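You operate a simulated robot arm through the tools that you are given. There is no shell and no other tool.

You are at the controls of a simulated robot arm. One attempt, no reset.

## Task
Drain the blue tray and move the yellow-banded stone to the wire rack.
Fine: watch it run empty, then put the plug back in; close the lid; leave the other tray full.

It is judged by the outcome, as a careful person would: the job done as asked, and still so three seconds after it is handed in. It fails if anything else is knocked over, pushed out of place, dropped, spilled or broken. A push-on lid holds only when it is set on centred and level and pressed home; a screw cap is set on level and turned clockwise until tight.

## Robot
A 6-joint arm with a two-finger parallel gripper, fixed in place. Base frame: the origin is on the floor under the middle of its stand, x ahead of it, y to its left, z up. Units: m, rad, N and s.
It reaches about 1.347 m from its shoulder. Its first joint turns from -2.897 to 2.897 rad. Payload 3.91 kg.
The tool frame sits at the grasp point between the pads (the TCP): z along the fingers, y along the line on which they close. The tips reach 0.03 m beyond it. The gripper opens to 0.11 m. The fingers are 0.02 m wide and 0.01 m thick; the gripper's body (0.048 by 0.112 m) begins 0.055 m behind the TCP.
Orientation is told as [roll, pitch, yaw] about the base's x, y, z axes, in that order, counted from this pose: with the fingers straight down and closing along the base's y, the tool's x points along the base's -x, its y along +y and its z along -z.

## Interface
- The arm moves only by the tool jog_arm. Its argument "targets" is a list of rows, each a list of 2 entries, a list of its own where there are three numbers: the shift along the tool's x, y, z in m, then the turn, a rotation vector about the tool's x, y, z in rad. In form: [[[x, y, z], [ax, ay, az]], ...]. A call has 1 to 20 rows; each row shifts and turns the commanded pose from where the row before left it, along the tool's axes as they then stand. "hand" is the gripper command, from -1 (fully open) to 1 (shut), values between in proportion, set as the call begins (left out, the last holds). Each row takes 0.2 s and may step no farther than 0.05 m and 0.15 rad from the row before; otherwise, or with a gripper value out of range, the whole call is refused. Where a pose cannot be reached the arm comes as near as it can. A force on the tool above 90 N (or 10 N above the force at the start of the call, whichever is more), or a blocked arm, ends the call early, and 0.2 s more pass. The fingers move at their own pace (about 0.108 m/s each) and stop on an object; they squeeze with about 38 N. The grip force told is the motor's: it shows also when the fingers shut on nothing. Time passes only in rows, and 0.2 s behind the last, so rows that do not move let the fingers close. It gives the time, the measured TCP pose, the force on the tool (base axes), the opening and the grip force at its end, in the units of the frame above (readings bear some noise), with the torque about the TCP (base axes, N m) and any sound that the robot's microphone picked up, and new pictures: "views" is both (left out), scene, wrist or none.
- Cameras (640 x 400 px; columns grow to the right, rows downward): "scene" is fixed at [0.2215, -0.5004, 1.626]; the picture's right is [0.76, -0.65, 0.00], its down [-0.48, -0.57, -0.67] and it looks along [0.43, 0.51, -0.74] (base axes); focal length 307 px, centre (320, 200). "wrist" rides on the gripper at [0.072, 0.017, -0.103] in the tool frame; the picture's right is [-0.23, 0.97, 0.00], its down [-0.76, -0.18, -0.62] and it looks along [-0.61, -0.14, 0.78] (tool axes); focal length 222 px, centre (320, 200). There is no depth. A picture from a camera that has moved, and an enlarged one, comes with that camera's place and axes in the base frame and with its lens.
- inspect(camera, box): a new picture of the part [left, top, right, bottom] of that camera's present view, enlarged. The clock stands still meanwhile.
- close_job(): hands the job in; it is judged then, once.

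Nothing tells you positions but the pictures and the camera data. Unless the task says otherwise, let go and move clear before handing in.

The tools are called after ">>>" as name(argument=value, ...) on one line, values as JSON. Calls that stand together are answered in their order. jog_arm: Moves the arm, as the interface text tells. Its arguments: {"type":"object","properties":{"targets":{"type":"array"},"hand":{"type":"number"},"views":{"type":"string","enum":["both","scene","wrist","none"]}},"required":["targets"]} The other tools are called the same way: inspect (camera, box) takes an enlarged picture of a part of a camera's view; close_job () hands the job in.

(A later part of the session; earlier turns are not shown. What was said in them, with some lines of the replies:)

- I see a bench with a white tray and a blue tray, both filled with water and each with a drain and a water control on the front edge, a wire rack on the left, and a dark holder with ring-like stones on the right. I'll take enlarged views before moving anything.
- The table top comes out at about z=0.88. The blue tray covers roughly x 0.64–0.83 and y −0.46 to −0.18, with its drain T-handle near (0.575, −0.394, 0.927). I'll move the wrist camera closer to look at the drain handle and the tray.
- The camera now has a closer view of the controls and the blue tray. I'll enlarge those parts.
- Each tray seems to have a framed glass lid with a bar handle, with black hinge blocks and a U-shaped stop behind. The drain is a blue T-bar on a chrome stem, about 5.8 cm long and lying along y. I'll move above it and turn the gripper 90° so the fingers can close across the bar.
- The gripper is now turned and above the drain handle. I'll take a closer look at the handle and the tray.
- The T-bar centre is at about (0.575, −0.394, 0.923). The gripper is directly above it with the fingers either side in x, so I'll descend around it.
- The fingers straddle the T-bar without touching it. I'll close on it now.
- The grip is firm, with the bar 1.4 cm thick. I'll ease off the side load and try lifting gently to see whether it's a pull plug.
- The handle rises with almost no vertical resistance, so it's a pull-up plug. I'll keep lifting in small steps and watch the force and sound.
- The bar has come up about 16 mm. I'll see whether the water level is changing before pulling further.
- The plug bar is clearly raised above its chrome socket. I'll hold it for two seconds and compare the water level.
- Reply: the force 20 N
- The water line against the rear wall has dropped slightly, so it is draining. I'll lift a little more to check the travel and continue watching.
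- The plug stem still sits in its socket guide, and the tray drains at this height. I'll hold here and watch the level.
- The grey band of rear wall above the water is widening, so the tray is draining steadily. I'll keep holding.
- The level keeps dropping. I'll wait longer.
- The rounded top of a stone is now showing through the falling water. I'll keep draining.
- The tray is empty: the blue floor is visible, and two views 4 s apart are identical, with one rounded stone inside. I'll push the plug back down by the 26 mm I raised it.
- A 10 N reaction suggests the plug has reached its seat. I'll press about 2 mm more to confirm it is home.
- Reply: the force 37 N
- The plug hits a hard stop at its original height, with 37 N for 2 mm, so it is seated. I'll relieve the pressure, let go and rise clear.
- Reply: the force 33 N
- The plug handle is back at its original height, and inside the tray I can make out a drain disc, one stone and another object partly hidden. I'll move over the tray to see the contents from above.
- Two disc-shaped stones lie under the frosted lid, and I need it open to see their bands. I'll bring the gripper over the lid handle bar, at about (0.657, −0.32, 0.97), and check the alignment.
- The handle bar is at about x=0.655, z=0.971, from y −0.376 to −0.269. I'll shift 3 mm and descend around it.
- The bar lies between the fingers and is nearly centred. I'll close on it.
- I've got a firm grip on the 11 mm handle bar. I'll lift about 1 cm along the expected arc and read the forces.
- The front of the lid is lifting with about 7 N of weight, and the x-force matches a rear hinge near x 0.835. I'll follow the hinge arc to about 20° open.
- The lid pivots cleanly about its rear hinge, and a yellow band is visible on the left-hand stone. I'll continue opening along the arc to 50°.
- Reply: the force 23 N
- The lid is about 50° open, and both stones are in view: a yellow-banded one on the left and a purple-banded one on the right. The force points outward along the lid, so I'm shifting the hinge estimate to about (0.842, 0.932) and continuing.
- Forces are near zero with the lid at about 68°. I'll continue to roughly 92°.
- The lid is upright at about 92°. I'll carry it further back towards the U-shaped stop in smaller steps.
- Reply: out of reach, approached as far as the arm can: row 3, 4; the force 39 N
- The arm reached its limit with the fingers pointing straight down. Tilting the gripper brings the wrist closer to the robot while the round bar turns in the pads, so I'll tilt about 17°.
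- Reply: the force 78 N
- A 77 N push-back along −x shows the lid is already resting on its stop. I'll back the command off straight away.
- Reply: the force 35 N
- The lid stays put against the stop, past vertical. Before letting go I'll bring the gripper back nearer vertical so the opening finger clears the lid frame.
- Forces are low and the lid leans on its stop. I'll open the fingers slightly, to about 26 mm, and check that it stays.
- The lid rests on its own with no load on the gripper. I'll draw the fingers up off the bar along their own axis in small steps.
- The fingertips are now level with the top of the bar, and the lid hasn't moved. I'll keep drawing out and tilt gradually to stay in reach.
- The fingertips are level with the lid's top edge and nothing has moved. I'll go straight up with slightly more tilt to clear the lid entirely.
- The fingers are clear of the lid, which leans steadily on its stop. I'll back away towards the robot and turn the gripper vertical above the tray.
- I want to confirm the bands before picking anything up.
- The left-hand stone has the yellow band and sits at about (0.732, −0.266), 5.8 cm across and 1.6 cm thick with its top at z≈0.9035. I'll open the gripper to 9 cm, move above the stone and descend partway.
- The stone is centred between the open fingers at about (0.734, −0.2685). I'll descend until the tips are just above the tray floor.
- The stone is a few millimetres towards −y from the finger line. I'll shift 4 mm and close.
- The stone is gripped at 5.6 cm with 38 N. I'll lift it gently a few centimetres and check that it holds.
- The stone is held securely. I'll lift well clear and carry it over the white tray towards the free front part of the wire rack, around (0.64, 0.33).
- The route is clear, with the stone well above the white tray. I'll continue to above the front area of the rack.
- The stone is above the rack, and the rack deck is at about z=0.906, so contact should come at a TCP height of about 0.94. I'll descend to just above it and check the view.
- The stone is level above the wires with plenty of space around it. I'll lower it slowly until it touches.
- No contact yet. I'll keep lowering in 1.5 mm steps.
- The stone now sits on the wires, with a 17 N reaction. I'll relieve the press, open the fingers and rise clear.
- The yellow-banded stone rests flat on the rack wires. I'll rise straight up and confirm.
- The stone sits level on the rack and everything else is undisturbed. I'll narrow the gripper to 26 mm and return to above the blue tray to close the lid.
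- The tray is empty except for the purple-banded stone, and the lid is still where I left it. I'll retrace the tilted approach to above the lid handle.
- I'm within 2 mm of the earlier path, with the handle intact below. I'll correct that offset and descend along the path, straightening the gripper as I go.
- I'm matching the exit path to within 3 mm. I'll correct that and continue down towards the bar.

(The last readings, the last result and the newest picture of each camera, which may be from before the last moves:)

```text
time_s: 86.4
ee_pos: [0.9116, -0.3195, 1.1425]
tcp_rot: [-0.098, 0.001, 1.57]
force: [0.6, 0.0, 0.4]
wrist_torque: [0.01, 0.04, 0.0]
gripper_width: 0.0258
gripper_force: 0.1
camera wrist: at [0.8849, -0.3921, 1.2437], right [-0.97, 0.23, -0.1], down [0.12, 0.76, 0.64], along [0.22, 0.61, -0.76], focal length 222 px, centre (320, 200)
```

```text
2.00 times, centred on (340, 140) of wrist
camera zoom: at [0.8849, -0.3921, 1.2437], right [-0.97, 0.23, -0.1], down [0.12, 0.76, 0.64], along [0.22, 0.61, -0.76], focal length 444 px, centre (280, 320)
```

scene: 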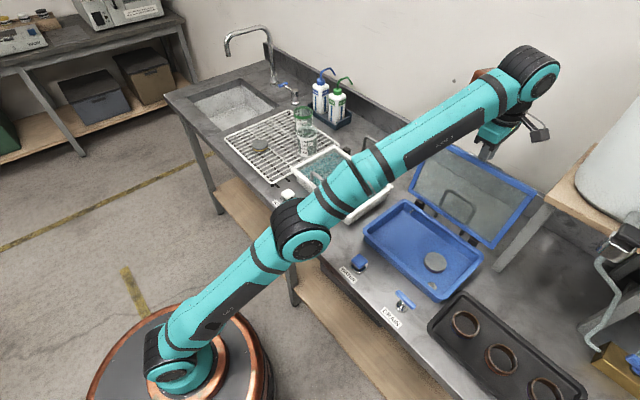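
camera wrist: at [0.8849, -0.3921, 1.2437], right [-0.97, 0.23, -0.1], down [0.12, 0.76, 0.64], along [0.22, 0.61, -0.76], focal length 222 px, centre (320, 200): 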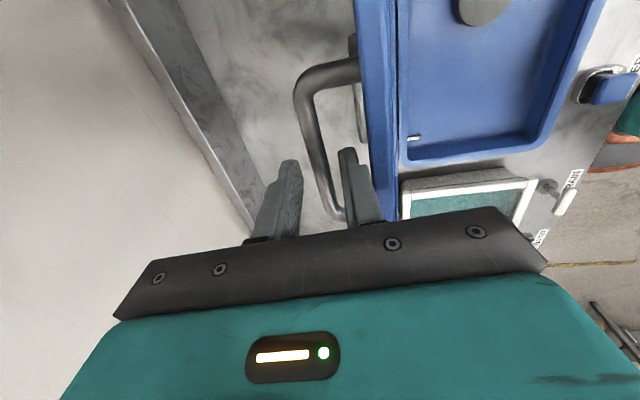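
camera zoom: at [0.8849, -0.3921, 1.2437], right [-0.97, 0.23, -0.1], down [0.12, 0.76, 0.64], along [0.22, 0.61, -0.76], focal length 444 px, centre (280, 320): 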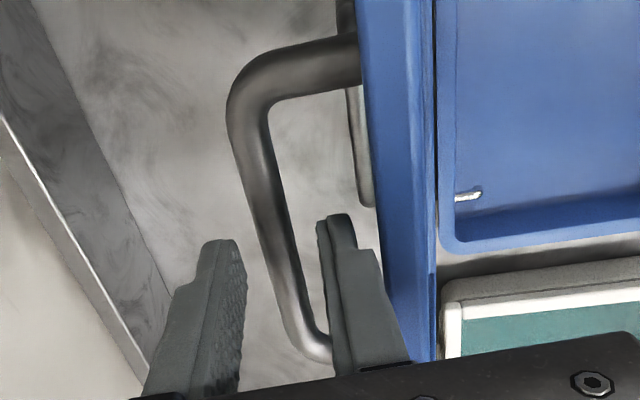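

The view matches the exit pose and the bar lies between the fingers. I'll go down the last 28 mm onto the bar.

>>> jog_arm(targets=[[[0, 0, 0.007], [0, 0, 0]], [[0, 0, 0.007], [0, 0, 0]], [[0, 0, 0.007], [0, 0, 0]], [[0, 0, 0.007], [0, 0, 0]]], views="wrist")

>>> inspect(camera="wrist", box=[220, 40, 460, 240])

```text
time_s: 87.4
ee_pos: [0.9158, -0.3189, 1.1141]
tcp_rot: [-0.1, -0.001, 1.568]
force: [0.2, -0.5, 0.4]
wrist_torque: [-0.02, -0.01, 0.03]
gripper_width: 0.0258
gripper_force: 0.1
camera wrist: at [0.8875, -0.3916, 1.2159], right [-0.97, 0.23, -0.1], down [0.12, 0.76, 0.64], along [0.22, 0.61, -0.76], focal length 222 px, centre (320, 200)
```

wrist: 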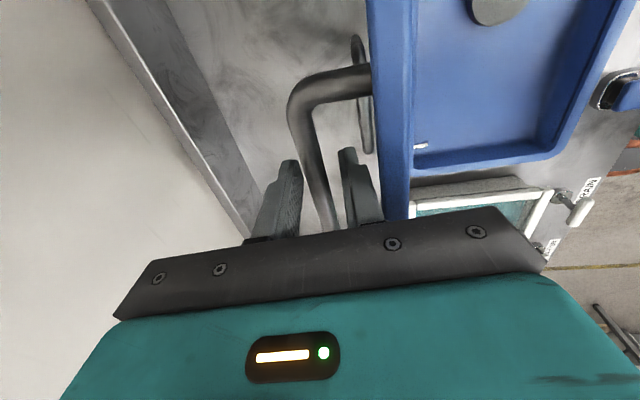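

```text
2.00 times, centred on (340, 140) of wrist
camera zoom: at [0.8875, -0.3916, 1.2159], right [-0.97, 0.23, -0.1], down [0.12, 0.76, 0.64], along [0.22, 0.61, -0.76], focal length 444 px, centre (280, 320)
```

zoom: 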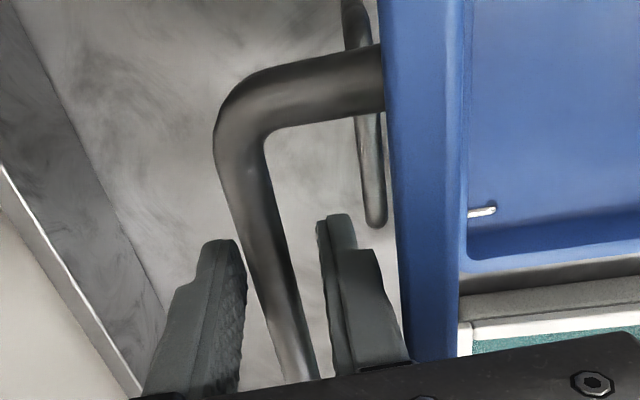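

Same pose as when I let go, with no contact forces. I'll close on the bar.

>>> jog_arm(targets=[[[0, 0, 0], [0, 0, 0]], [[0, 0, 0], [0, 0, 0]], [[0, 0, 0], [0, 0, 0]]], hand=1, views="wrist")

```text
time_s: 88.2
ee_pos: [0.9144, -0.3192, 1.1134]
tcp_rot: [-0.099, 0.0, 1.572]
force: [-1.3, 0.5, -2.7]
wrist_torque: [0.12, -0.03, -0.58]
gripper_width: 0.0116
gripper_force: 44.6
camera wrist: at [0.8877, -0.3916, 1.2158], right [-0.97, 0.23, -0.1], down [0.12, 0.76, 0.64], along [0.22, 0.61, -0.76], focal length 222 px, centre (320, 200)
```

wrist: 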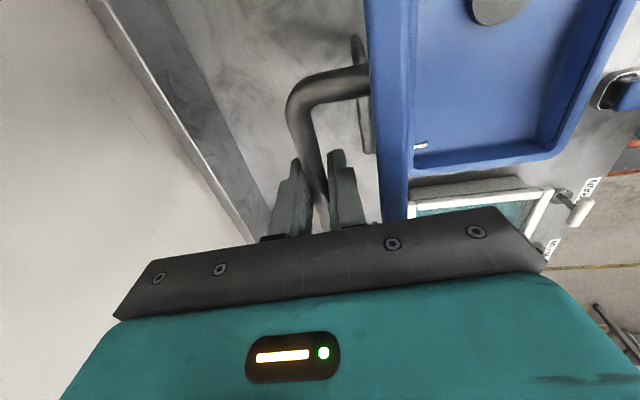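

The bar is gripped with the lid still at rest. I'll bring it forward along the arc to just short of vertical, checking forces as I go.

>>> jog_arm(targets=[[[0, 0.0085, -0.0045], [-0.05, 0, 0]], [[0, 0.0089, -0.0036], [-0.05, 0, 0]], [[0, 0.0097, -0.0026], [0, 0, 0]], [[0, 0.0098, -0.0022], [0, 0, 0]]])

```text
time_s: 89.2
ee_pos: [0.8761, -0.3189, 1.127]
tcp_rot: [0.0, 0.001, 1.569]
force: [-0.8, -0.7, 0.9]
wrist_torque: [0.34, 0.01, -0.67]
gripper_width: 0.0119
gripper_force: 45.3
camera wrist: at [0.8596, -0.3916, 1.2299], right [-0.97, 0.23, 0.0], down [0.18, 0.76, 0.62], along [0.14, 0.61, -0.78], focal length 222 px, centre (320, 200)
```

scene: 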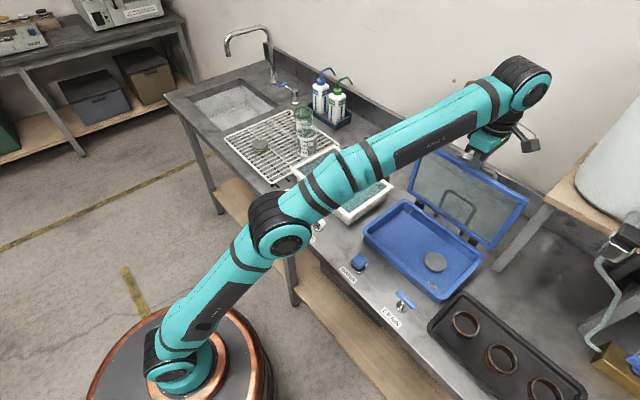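
wrist: 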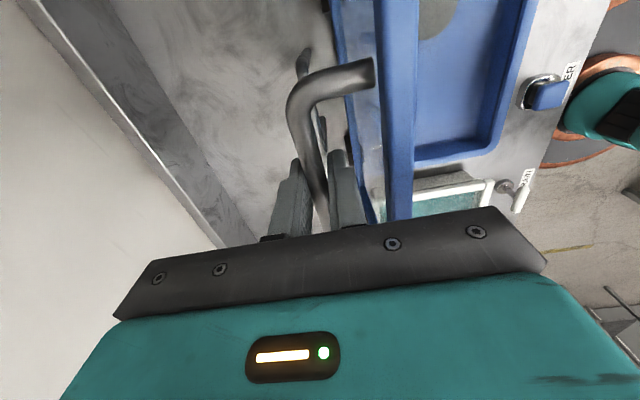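

The lid follows smoothly with almost zero force. I'll continue closing to about 62°.

>>> jog_arm(targets=[[[0, 0.0098, -0.0016], [0, 0, 0]], [[0, 0.01, -0.001], [0, 0, 0]], [[0, 0.01, -0.0006], [0, 0, 0]], [[0, 0.01, 0], [0, 0, 0]], [[0, 0.0099, 0.0004], [0, 0, 0]], [[0, 0.01, 0.0011], [0, 0, 0]], [[0, 0.0099, 0.0015], [0, 0, 0]], [[0, 0.0097, 0.002], [0, 0, 0]], [[0, 0.0097, 0.0026], [0, 0, 0]]])

```text
time_s: 91.2
ee_pos: [0.7882, -0.3186, 1.1218]
tcp_rot: [0.001, -0.002, 1.571]
force: [0.0, 3.5, 2.3]
wrist_torque: [0.34, -0.05, -0.55]
gripper_width: 0.0119
gripper_force: 44.7
camera wrist: at [0.7719, -0.3916, 1.2243], right [-0.97, 0.23, 0.0], down [0.18, 0.76, 0.62], along [0.14, 0.61, -0.78], focal length 222 px, centre (320, 200)
```

scene: 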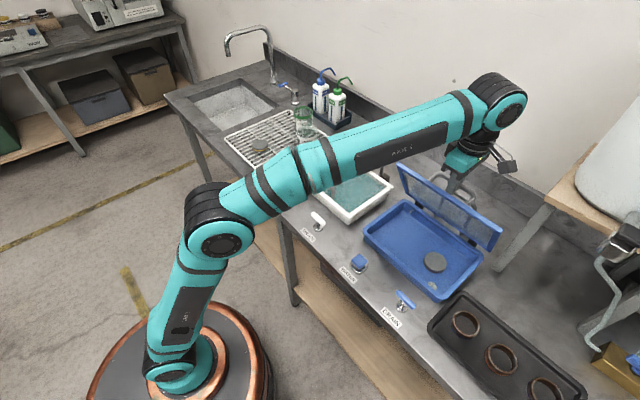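
wrist: 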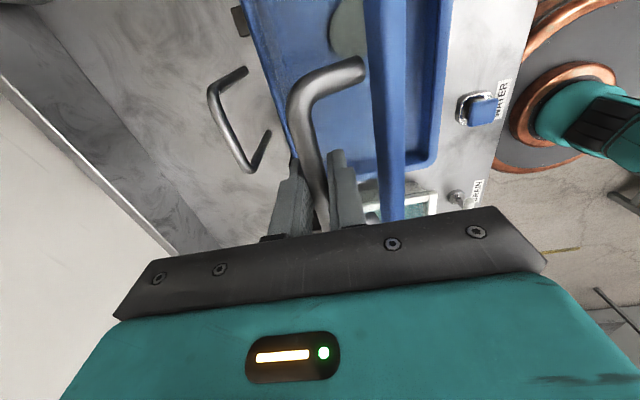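

Tracking well. I'll continue lowering to about 35°.

>>> jog_arm(targets=[[[0, 0.0095, 0.0031], [0, 0, 0]], [[0, 0.0094, 0.0036], [0, 0, 0]], [[0, 0.0091, 0.004], [0, 0, 0]], [[0, 0.009, 0.0045], [0, 0, 0]], [[0, 0.0086, 0.0049], [0, 0, 0]], [[0, 0.0084, 0.0055], [0, 0, 0]], [[0, 0.0081, 0.0058], [0, 0, 0]], [[0, 0.0079, 0.0063], [0, 0, 0]], [[0, 0.0074, 0.0066], [0, 0, 0]]])

>>> inspect(camera="scene", box=[340, 170, 500, 310])

```text
time_s: 93.2
ee_pos: [0.711, -0.3186, 1.0784]
tcp_rot: [0.0, 0.002, 1.571]
force: [6.3, 9.7, -6.6]
wrist_torque: [0.32, -0.14, -0.52]
gripper_width: 0.0116
gripper_force: 44.8
camera wrist: at [0.6945, -0.3918, 1.1812], right [-0.97, 0.23, 0.0], down [0.18, 0.76, 0.62], along [0.14, 0.61, -0.78], focal length 222 px, centre (320, 200)
```

scene: 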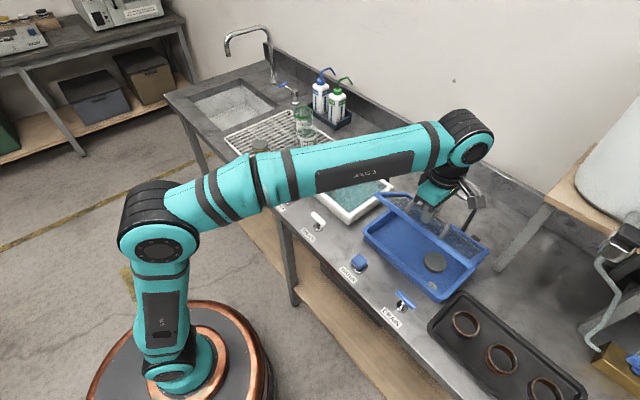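
wrist: 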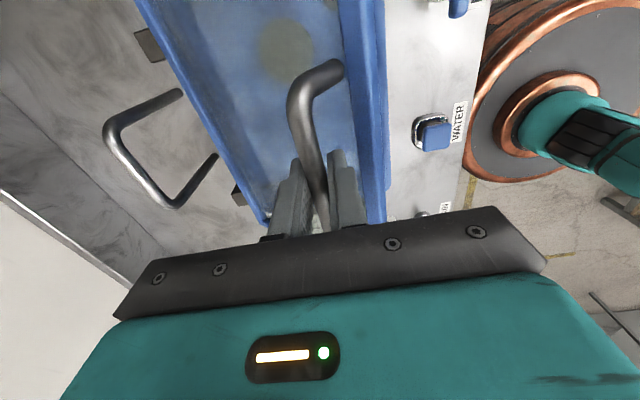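

```text
2.86 times, centred on (420, 240) of scene
camera zoom: at [0.2215, -0.5004, 1.626], right [0.76, -0.65, 0.0], down [-0.48, -0.57, -0.67], along [0.43, 0.51, -0.74], focal length 878 px, centre (34, 86)
```

zoom: 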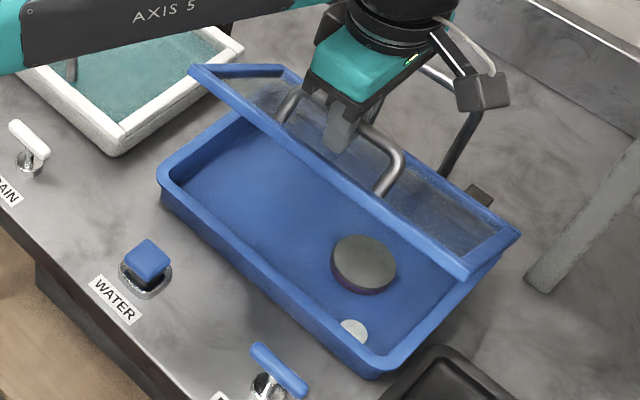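

The lid is about 35° open and well guided. I'll continue down to about 11°.

>>> jog_arm(targets=[[[0, 0.0071, 0.0071], [0, 0, 0]], [[0, 0.0067, 0.0074], [0, 0, 0]], [[0, 0.0063, 0.0077], [0, 0, 0]], [[0, 0.0059, 0.0081], [0, 0, 0]], [[0, 0.0055, 0.0083], [0, 0, 0]], [[0, 0.005, 0.0087], [0, 0, 0]], [[0, 0.0045, 0.0089], [0, 0, 0]], [[0, 0.0042, 0.0091], [0, 0, 0]]])

>>> inspect(camera="scene", box=[340, 170, 500, 310])

```text
time_s: 95.0
ee_pos: [0.6661, -0.3197, 1.0121]
tcp_rot: [-0.002, 0.0, 1.57]
force: [2.6, 6.1, -1.9]
wrist_torque: [0.4, -0.12, -0.15]
gripper_width: 0.0116
gripper_force: 45.4
camera wrist: at [0.649, -0.3923, 1.1155], right [-0.97, 0.23, 0.0], down [0.18, 0.76, 0.62], along [0.14, 0.61, -0.78], focal length 222 px, centre (320, 200)
```

scene: 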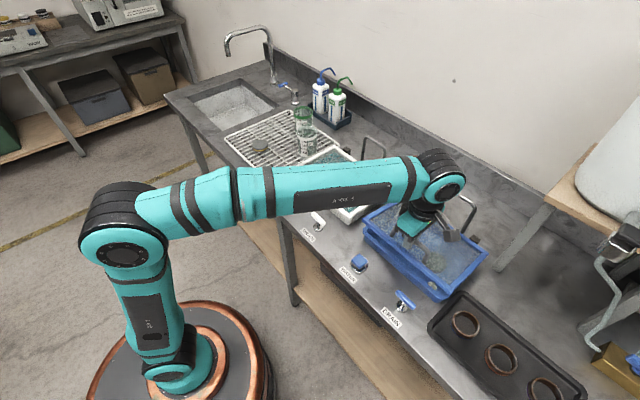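
wrist: 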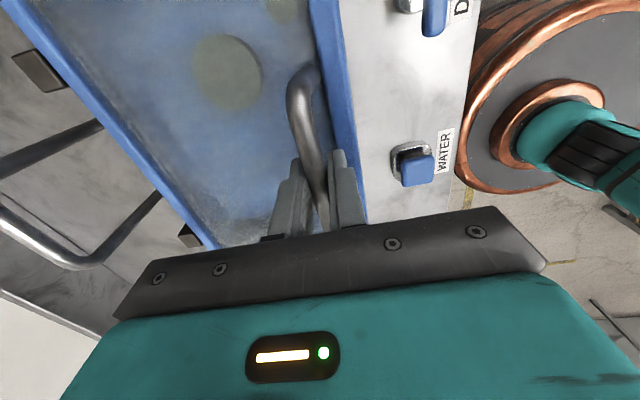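

```text
2.86 times, centred on (420, 240) of scene
camera zoom: at [0.2215, -0.5004, 1.626], right [0.76, -0.65, 0.0], down [-0.48, -0.57, -0.67], along [0.43, 0.51, -0.74], focal length 878 px, centre (34, 86)
```

zoom: 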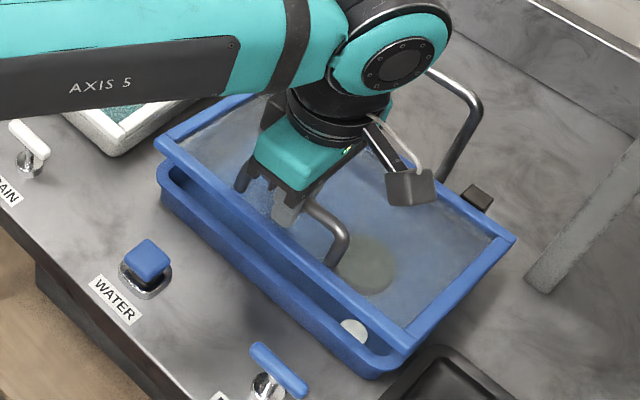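

Nearly closed. I'll lower it gently through the last degrees, watching for contact.

>>> jog_arm(targets=[[[0, 0.0018, 0.0047], [0, 0, 0]], [[0, 0.0018, 0.0047], [0, 0, 0]], [[0, 0.0016, 0.0047], [0, 0, 0]], [[0, 0.0015, 0.0047], [0, 0, 0]], [[0, 0.0013, 0.0048], [0, 0, 0]]], views="none")

>>> jog_arm(targets=[[[0, 0.0013, 0.004], [0, 0, 0]], [[0, 0.0009, 0.003], [0, 0, 0]]])

>>> inspect(camera="scene", box=[340, 170, 500, 310])

```text
time_s: 96.2
ee_pos: [0.6569, -0.3197, 0.988]
tcp_rot: [0.0, 0.0, 1.569]
force: [0.3, -3.7, -0.6]
wrist_torque: [-0.37, -0.12, 0.03]
gripper_width: 0.0113
gripper_force: 45.1
```

```text
time_s: 96.8
ee_pos: [0.6562, -0.3201, 0.9811]
tcp_rot: [0.0, 0.0, 1.569]
force: [6.2, -9.1, -0.9]
wrist_torque: [-0.38, -0.15, 0.0]
gripper_width: 0.0117
gripper_force: 45.3
camera wrist: at [0.639, -0.3922, 1.0844], right [-0.97, 0.23, 0.0], down [0.18, 0.76, 0.62], along [0.14, 0.61, -0.78], focal length 222 px, centre (320, 200)
```

scene: 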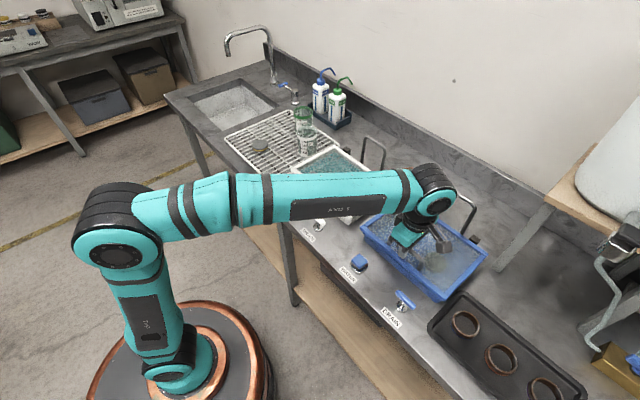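
wrist: 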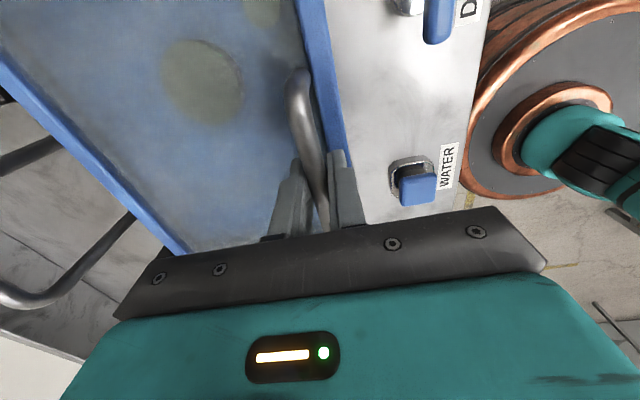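

```text
2.86 times, centred on (420, 240) of scene
camera zoom: at [0.2215, -0.5004, 1.626], right [0.76, -0.65, 0.0], down [-0.48, -0.57, -0.67], along [0.43, 0.51, -0.74], focal length 878 px, centre (34, 86)
```

zoom: 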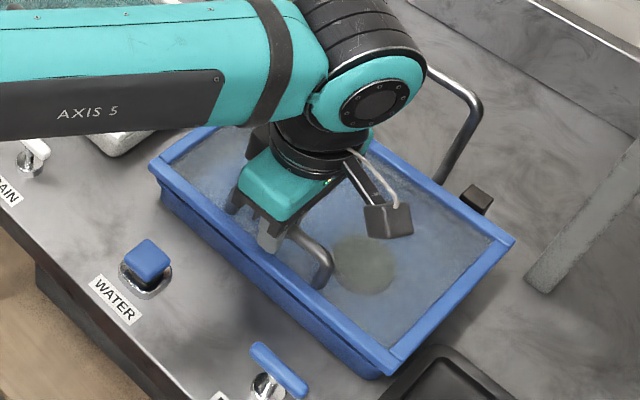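

The lid is a few millimetres from closed and not yet on the tray. I'll lower it in 1 mm steps until it seats.

>>> jog_arm(targets=[[[0, 0.0003, 0.001], [0, 0, 0]], [[0, 0.0003, 0.001], [0, 0, 0]]], views="none")

>>> jog_arm(targets=[[[0, 0.0002, 0.001], [0, 0, 0]]], views="none")

>>> jog_arm(targets=[[[0, 0.0002, 0.001], [0, 0, 0]]], views="none")

```text
time_s: 97.4
ee_pos: [0.6546, -0.3193, 0.9783]
tcp_rot: [0.0, 0.001, 1.57]
force: [9.8, -10.3, -2.1]
wrist_torque: [-0.27, -0.13, -0.01]
gripper_width: 0.0118
gripper_force: 44.6
```

```text
time_s: 97.8
ee_pos: [0.6555, -0.3199, 0.9797]
tcp_rot: [-0.001, 0.0, 1.57]
force: [9.2, -9.7, -3.5]
wrist_torque: [-0.19, -0.09, 0.0]
gripper_width: 0.0116
gripper_force: 45.4
```

```text
time_s: 98.2
ee_pos: [0.6539, -0.3189, 0.9787]
tcp_rot: [-0.002, 0.0, 1.571]
force: [14.4, -10.9, 4.6]
wrist_torque: [0.75, -0.07, 0.01]
gripper_width: 0.0118
gripper_force: 45.2
```

Contact is starting, at +4.6 N. I'll ease the side load and press down gently a little more.

>>> jog_arm(targets=[[[0.0008, -0.001, 0.0008], [0, 0, 0]], [[0, 0, 0.001], [0, 0, 0]]])

>>> inspect(camera="scene", box=[340, 170, 500, 310])

```text
time_s: 98.8
ee_pos: [0.6534, -0.3184, 0.9777]
tcp_rot: [-0.002, 0.0, 1.57]
force: [7.5, -3.5, 20.6]
wrist_torque: [1.09, -0.05, 0.03]
gripper_width: 0.0114
gripper_force: 44.9
camera wrist: at [0.6379, -0.3921, 1.0806], right [-0.97, 0.23, 0.0], down [0.18, 0.76, 0.62], along [0.14, 0.61, -0.78], focal length 222 px, centre (320, 200)
```

scene: 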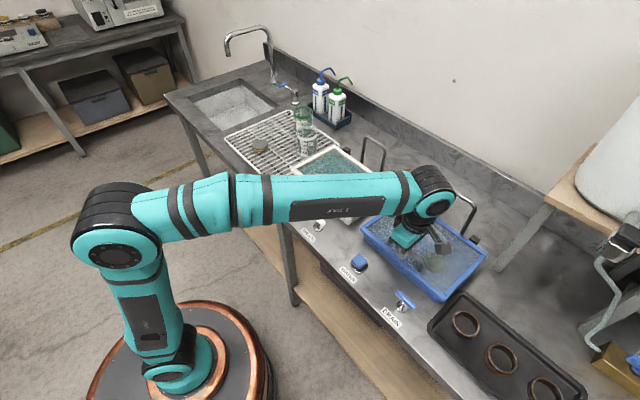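
wrist: 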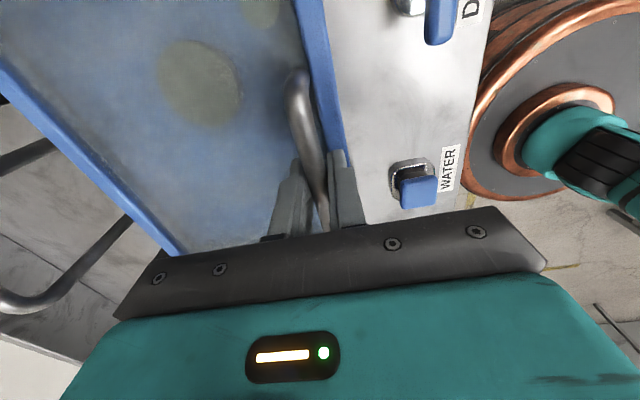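

```text
2.86 times, centred on (420, 240) of scene
camera zoom: at [0.2215, -0.5004, 1.626], right [0.76, -0.65, 0.0], down [-0.48, -0.57, -0.67], along [0.43, 0.51, -0.74], focal length 878 px, centre (34, 86)
```

zoom: 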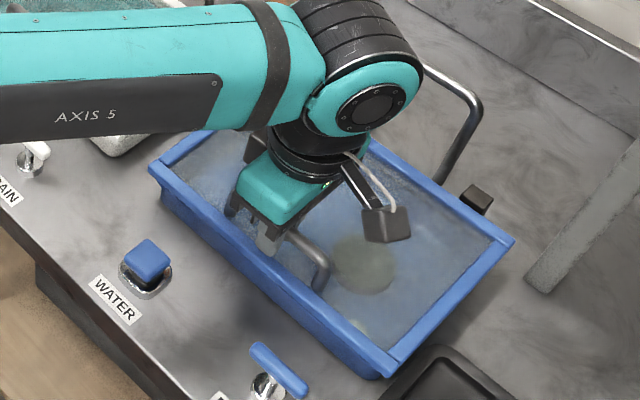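

The lid has seated: 21 N reaction at the expected closed height. I'll relieve the load, open the fingers a little and lift straight off the bar.

>>> jog_arm(targets=[[[0, 0, -0.0012], [0, 0, 0]]], views="none")

>>> jog_arm(targets=[[[0, 0, 0], [0, 0, 0]], [[0, 0, 0], [0, 0, 0]]], hand=0.4, views="wrist")

>>> jog_arm(targets=[[[0, 0, -0.015], [0, 0, 0]], [[0, 0, -0.025], [0, 0, 0]], [[0, 0, -0.04], [0, 0, 0]], [[0, 0, -0.04], [0, 0, 0]]])

>>> inspect(camera="scene", box=[340, 170, 500, 310])

```text
time_s: 99.2
ee_pos: [0.6547, -0.3197, 0.9778]
tcp_rot: [0.001, 0.0, 1.571]
force: [0.2, 0.4, 17.2]
wrist_torque: [-1.06, -0.01, 0.04]
gripper_width: 0.0113
gripper_force: 45.6
```

```text
time_s: 99.8
ee_pos: [0.6539, -0.3192, 0.9768]
tcp_rot: [-0.001, 0.001, 1.571]
force: [0.0, 0.2, -0.1]
wrist_torque: [0.03, -0.01, 0.01]
gripper_width: 0.0332
gripper_force: 0.1
camera wrist: at [0.6387, -0.3928, 1.0798], right [-0.97, 0.23, 0.0], down [0.18, 0.76, 0.62], along [0.14, 0.61, -0.78], focal length 222 px, centre (320, 200)
```

wrist: 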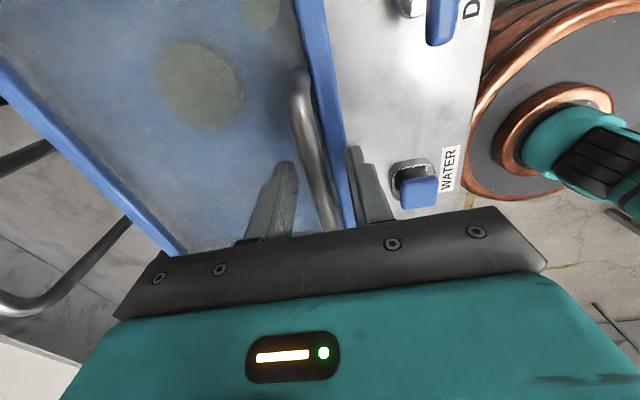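

```text
time_s: 100.8
ee_pos: [0.6549, -0.3211, 1.0977]
tcp_rot: [0.001, 0.0, 1.57]
force: [0.3, 0.0, 0.1]
wrist_torque: [0.04, 0.02, -0.02]
gripper_width: 0.0331
gripper_force: 0.1
camera wrist: at [0.6384, -0.3924, 1.2008], right [-0.97, 0.23, 0.0], down [0.18, 0.76, 0.62], along [0.14, 0.61, -0.78], focal length 222 px, centre (320, 200)
```

scene: 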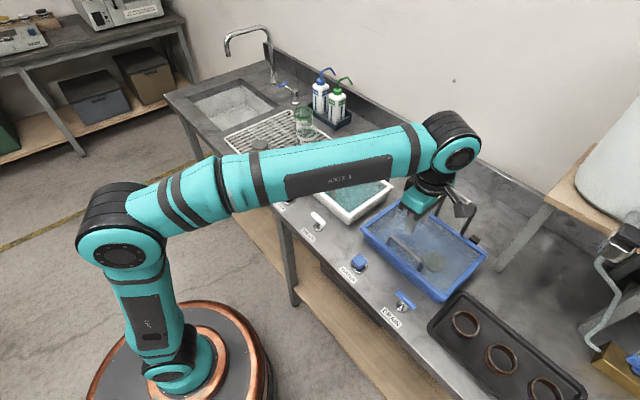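
wrist: 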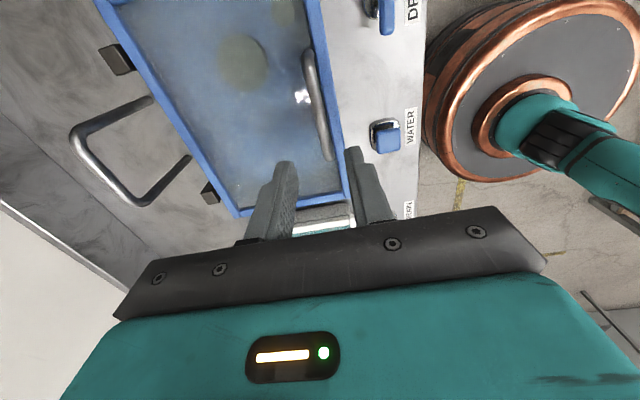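

```text
2.86 times, centred on (420, 240) of scene
camera zoom: at [0.2215, -0.5004, 1.626], right [0.76, -0.65, 0.0], down [-0.48, -0.57, -0.67], along [0.43, 0.51, -0.74], focal length 878 px, centre (34, 86)
```

zoom: 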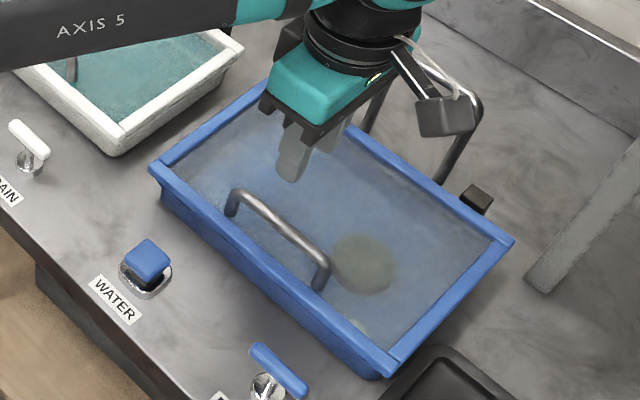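

The lid is closed. I'll move the arm well clear and check the whole bench.

>>> jog_arm(targets=[[[0, 0.02, -0.04], [0, 0, 0]], [[0, 0.02, -0.04], [0, 0, 0]], [[-0.03, 0.03, -0.02], [0, 0, 0]], [[-0.03, 0.03, -0.02], [0, 0, 0]], [[-0.03, 0.03, 0], [0, 0, 0]], [[-0.03, 0.03, 0], [0, 0, 0]], [[-0.03, 0.03, 0], [0, 0, 0]], [[-0.03, 0.03, 0], [0, 0, 0]], [[0, 0, 0], [0, 0, 0]]])

>>> inspect(camera="scene", box=[340, 170, 500, 330])

>>> inspect(camera="scene", box=[200, 90, 400, 240])

>>> inspect(camera="wrist", box=[100, 0, 500, 240])

```text
time_s: 102.8
ee_pos: [0.4344, -0.1408, 1.217]
tcp_rot: [0.0, 0.001, 1.571]
force: [0.2, 0.1, -1.2]
wrist_torque: [-0.06, -0.01, -0.01]
gripper_width: 0.0328
gripper_force: 0.1
camera wrist: at [0.4177, -0.2136, 1.3214], right [-0.97, 0.23, 0.0], down [0.18, 0.76, 0.62], along [0.14, 0.61, -0.78], focal length 222 px, centre (320, 200)
```

scene: 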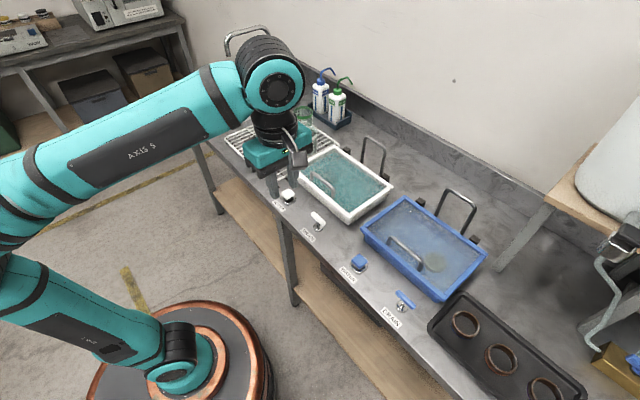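
wrist: 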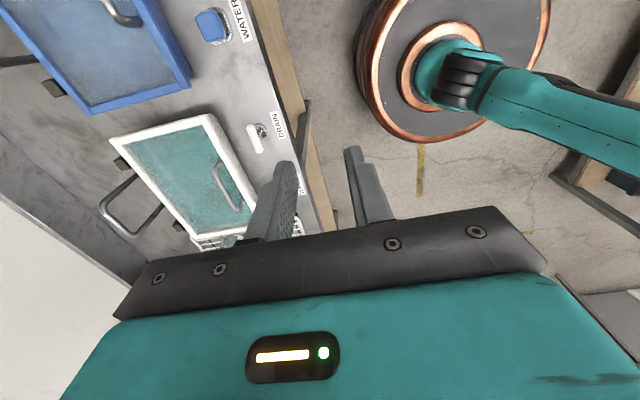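

```text
2.50 times, centred on (420, 250) of scene
camera zoom: at [0.2215, -0.5004, 1.626], right [0.76, -0.65, 0.0], down [-0.48, -0.57, -0.67], along [0.43, 0.51, -0.74], focal length 768 px, centre (70, 75)
```

zoom: 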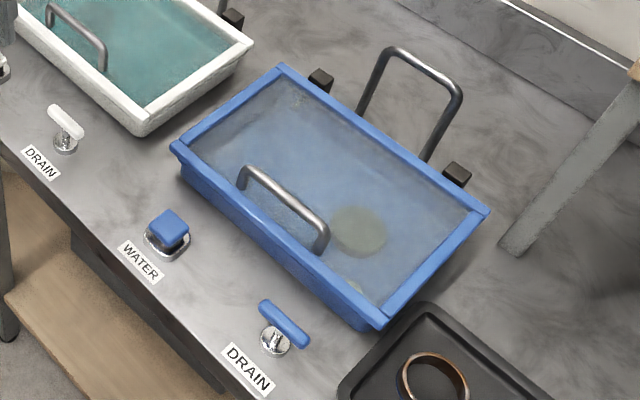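

```text
2.67 times, centred on (300, 165) of scene
camera zoom: at [0.2215, -0.5004, 1.626], right [0.76, -0.65, 0.0], down [-0.48, -0.57, -0.67], along [0.43, 0.51, -0.74], focal length 819 px, centre (373, 293)
```

zoom: 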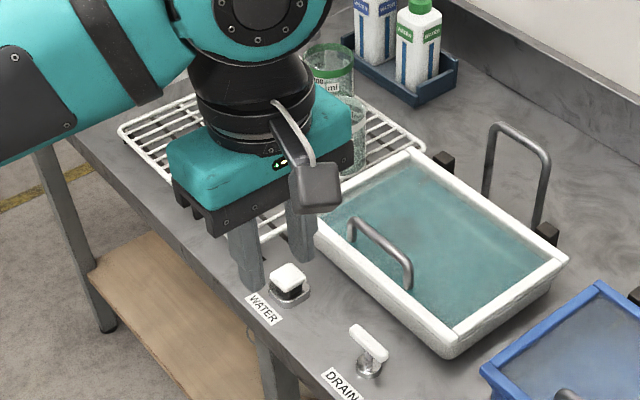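

```text
1.60 times, centred on (300, 120) of wrist
camera zoom: at [0.4177, -0.2136, 1.3214], right [-0.97, 0.23, 0.0], down [0.18, 0.76, 0.62], along [0.14, 0.61, -0.78], focal length 355 px, centre (352, 328)
```

zoom: 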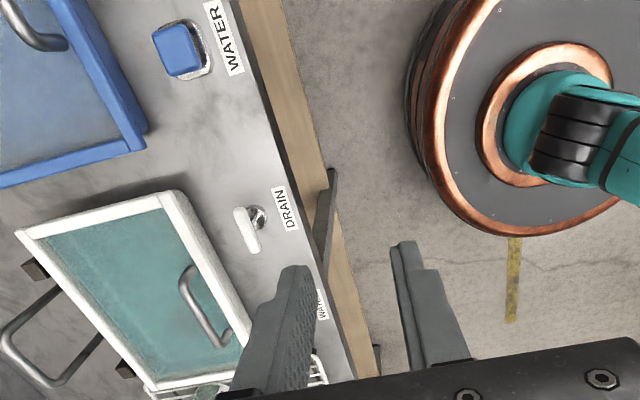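

Everything looks right. As a last check I'll view the blue tray in the same frame as at the start, along with the ring tray, to compare positions.

>>> inspect(camera="scene", box=[340, 180, 500, 320])

>>> inspect(camera="scene", box=[420, 280, 600, 400])

>>> jog_arm(targets=[[[0.03, 0.0, -0.03], [0, 0, 0]], [[0.03, 0.0, -0.03], [0, 0, 0]], [[0.03, 0.0, -0.03], [0, 0, 0]], [[0.03, 0.0, -0.03], [0, 0, 0]], [[0.03, 0.0, -0.03], [0, 0, 0]], [[0, 0, 0], [0, 0, 0]]])

>>> inspect(camera="scene", box=[210, 90, 400, 240])

```text
2.86 times, centred on (420, 250) of scene
camera zoom: at [0.2215, -0.5004, 1.626], right [0.76, -0.65, 0.0], down [-0.48, -0.57, -0.67], along [0.43, 0.51, -0.74], focal length 878 px, centre (34, 57)
```

zoom: 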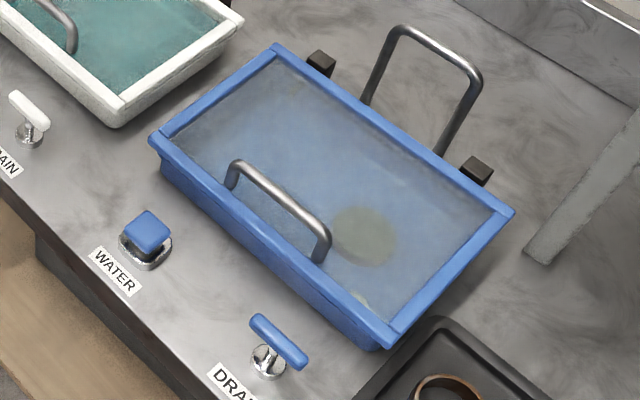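

```text
3.33 times, centred on (510, 340) of scene
camera zoom: at [0.2215, -0.5004, 1.626], right [0.76, -0.65, 0.0], down [-0.48, -0.57, -0.67], along [0.43, 0.51, -0.74], focal length 1024 px, centre (-313, -267)
```

zoom: 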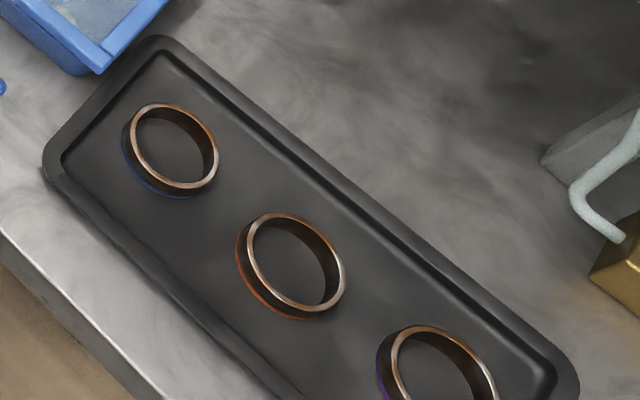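

```text
time_s: 104.2
ee_pos: [0.436, -0.2913, 1.3104]
tcp_rot: [-0.012, 0.01, 1.572]
force: [-0.3, 0.2, -0.5]
wrist_torque: [-0.03, -0.01, 0.03]
gripper_width: 0.0331
gripper_force: 0.0
out of reach, approached as far as the arm can: row 4, 5
camera wrist: at [0.4179, -0.3631, 1.4147], right [-0.97, 0.23, -0.01], down [0.17, 0.77, 0.62], along [0.15, 0.6, -0.79], focal length 222 px, centre (320, 200)
```

scene: 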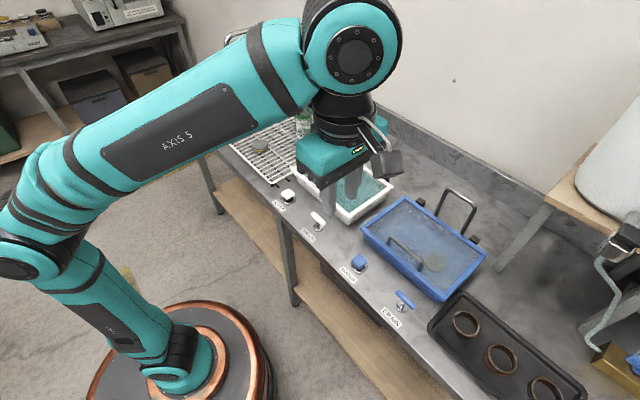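
wrist: 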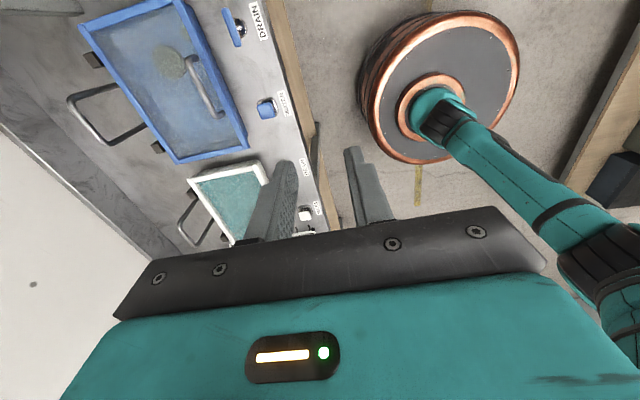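

```text
2.67 times, centred on (305, 165) of scene
camera zoom: at [0.2215, -0.5004, 1.626], right [0.76, -0.65, 0.0], down [-0.48, -0.57, -0.67], along [0.43, 0.51, -0.74], focal length 819 px, centre (360, 293)
```

zoom: 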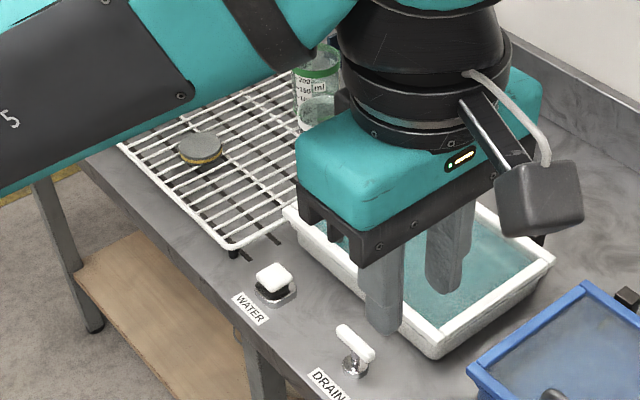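

The blue tray is empty, its plug is seated and its lid is closed exactly as at the start. The yellow-banded stone sits on the wire rack, and the white tray is still full with nothing else disturbed. The gripper is empty and clear, so I'm handing in the job.

>>> close_job()

```text
The job is handed in.
```

The job is done and handed in. I ran the blue tray empty and pushed its drain plug back down to a hard stop. The yellow-banded stone now lies flat on the wire rack.

The blue tray's lid is closed, and in the final picture its frame and the plug handle sit where they were at the start. The purple-banded stone is still in the blue tray, and the white tray is still full. I saw nothing else moved or spilled, and the arm finished clear of the bench with an empty gripper.
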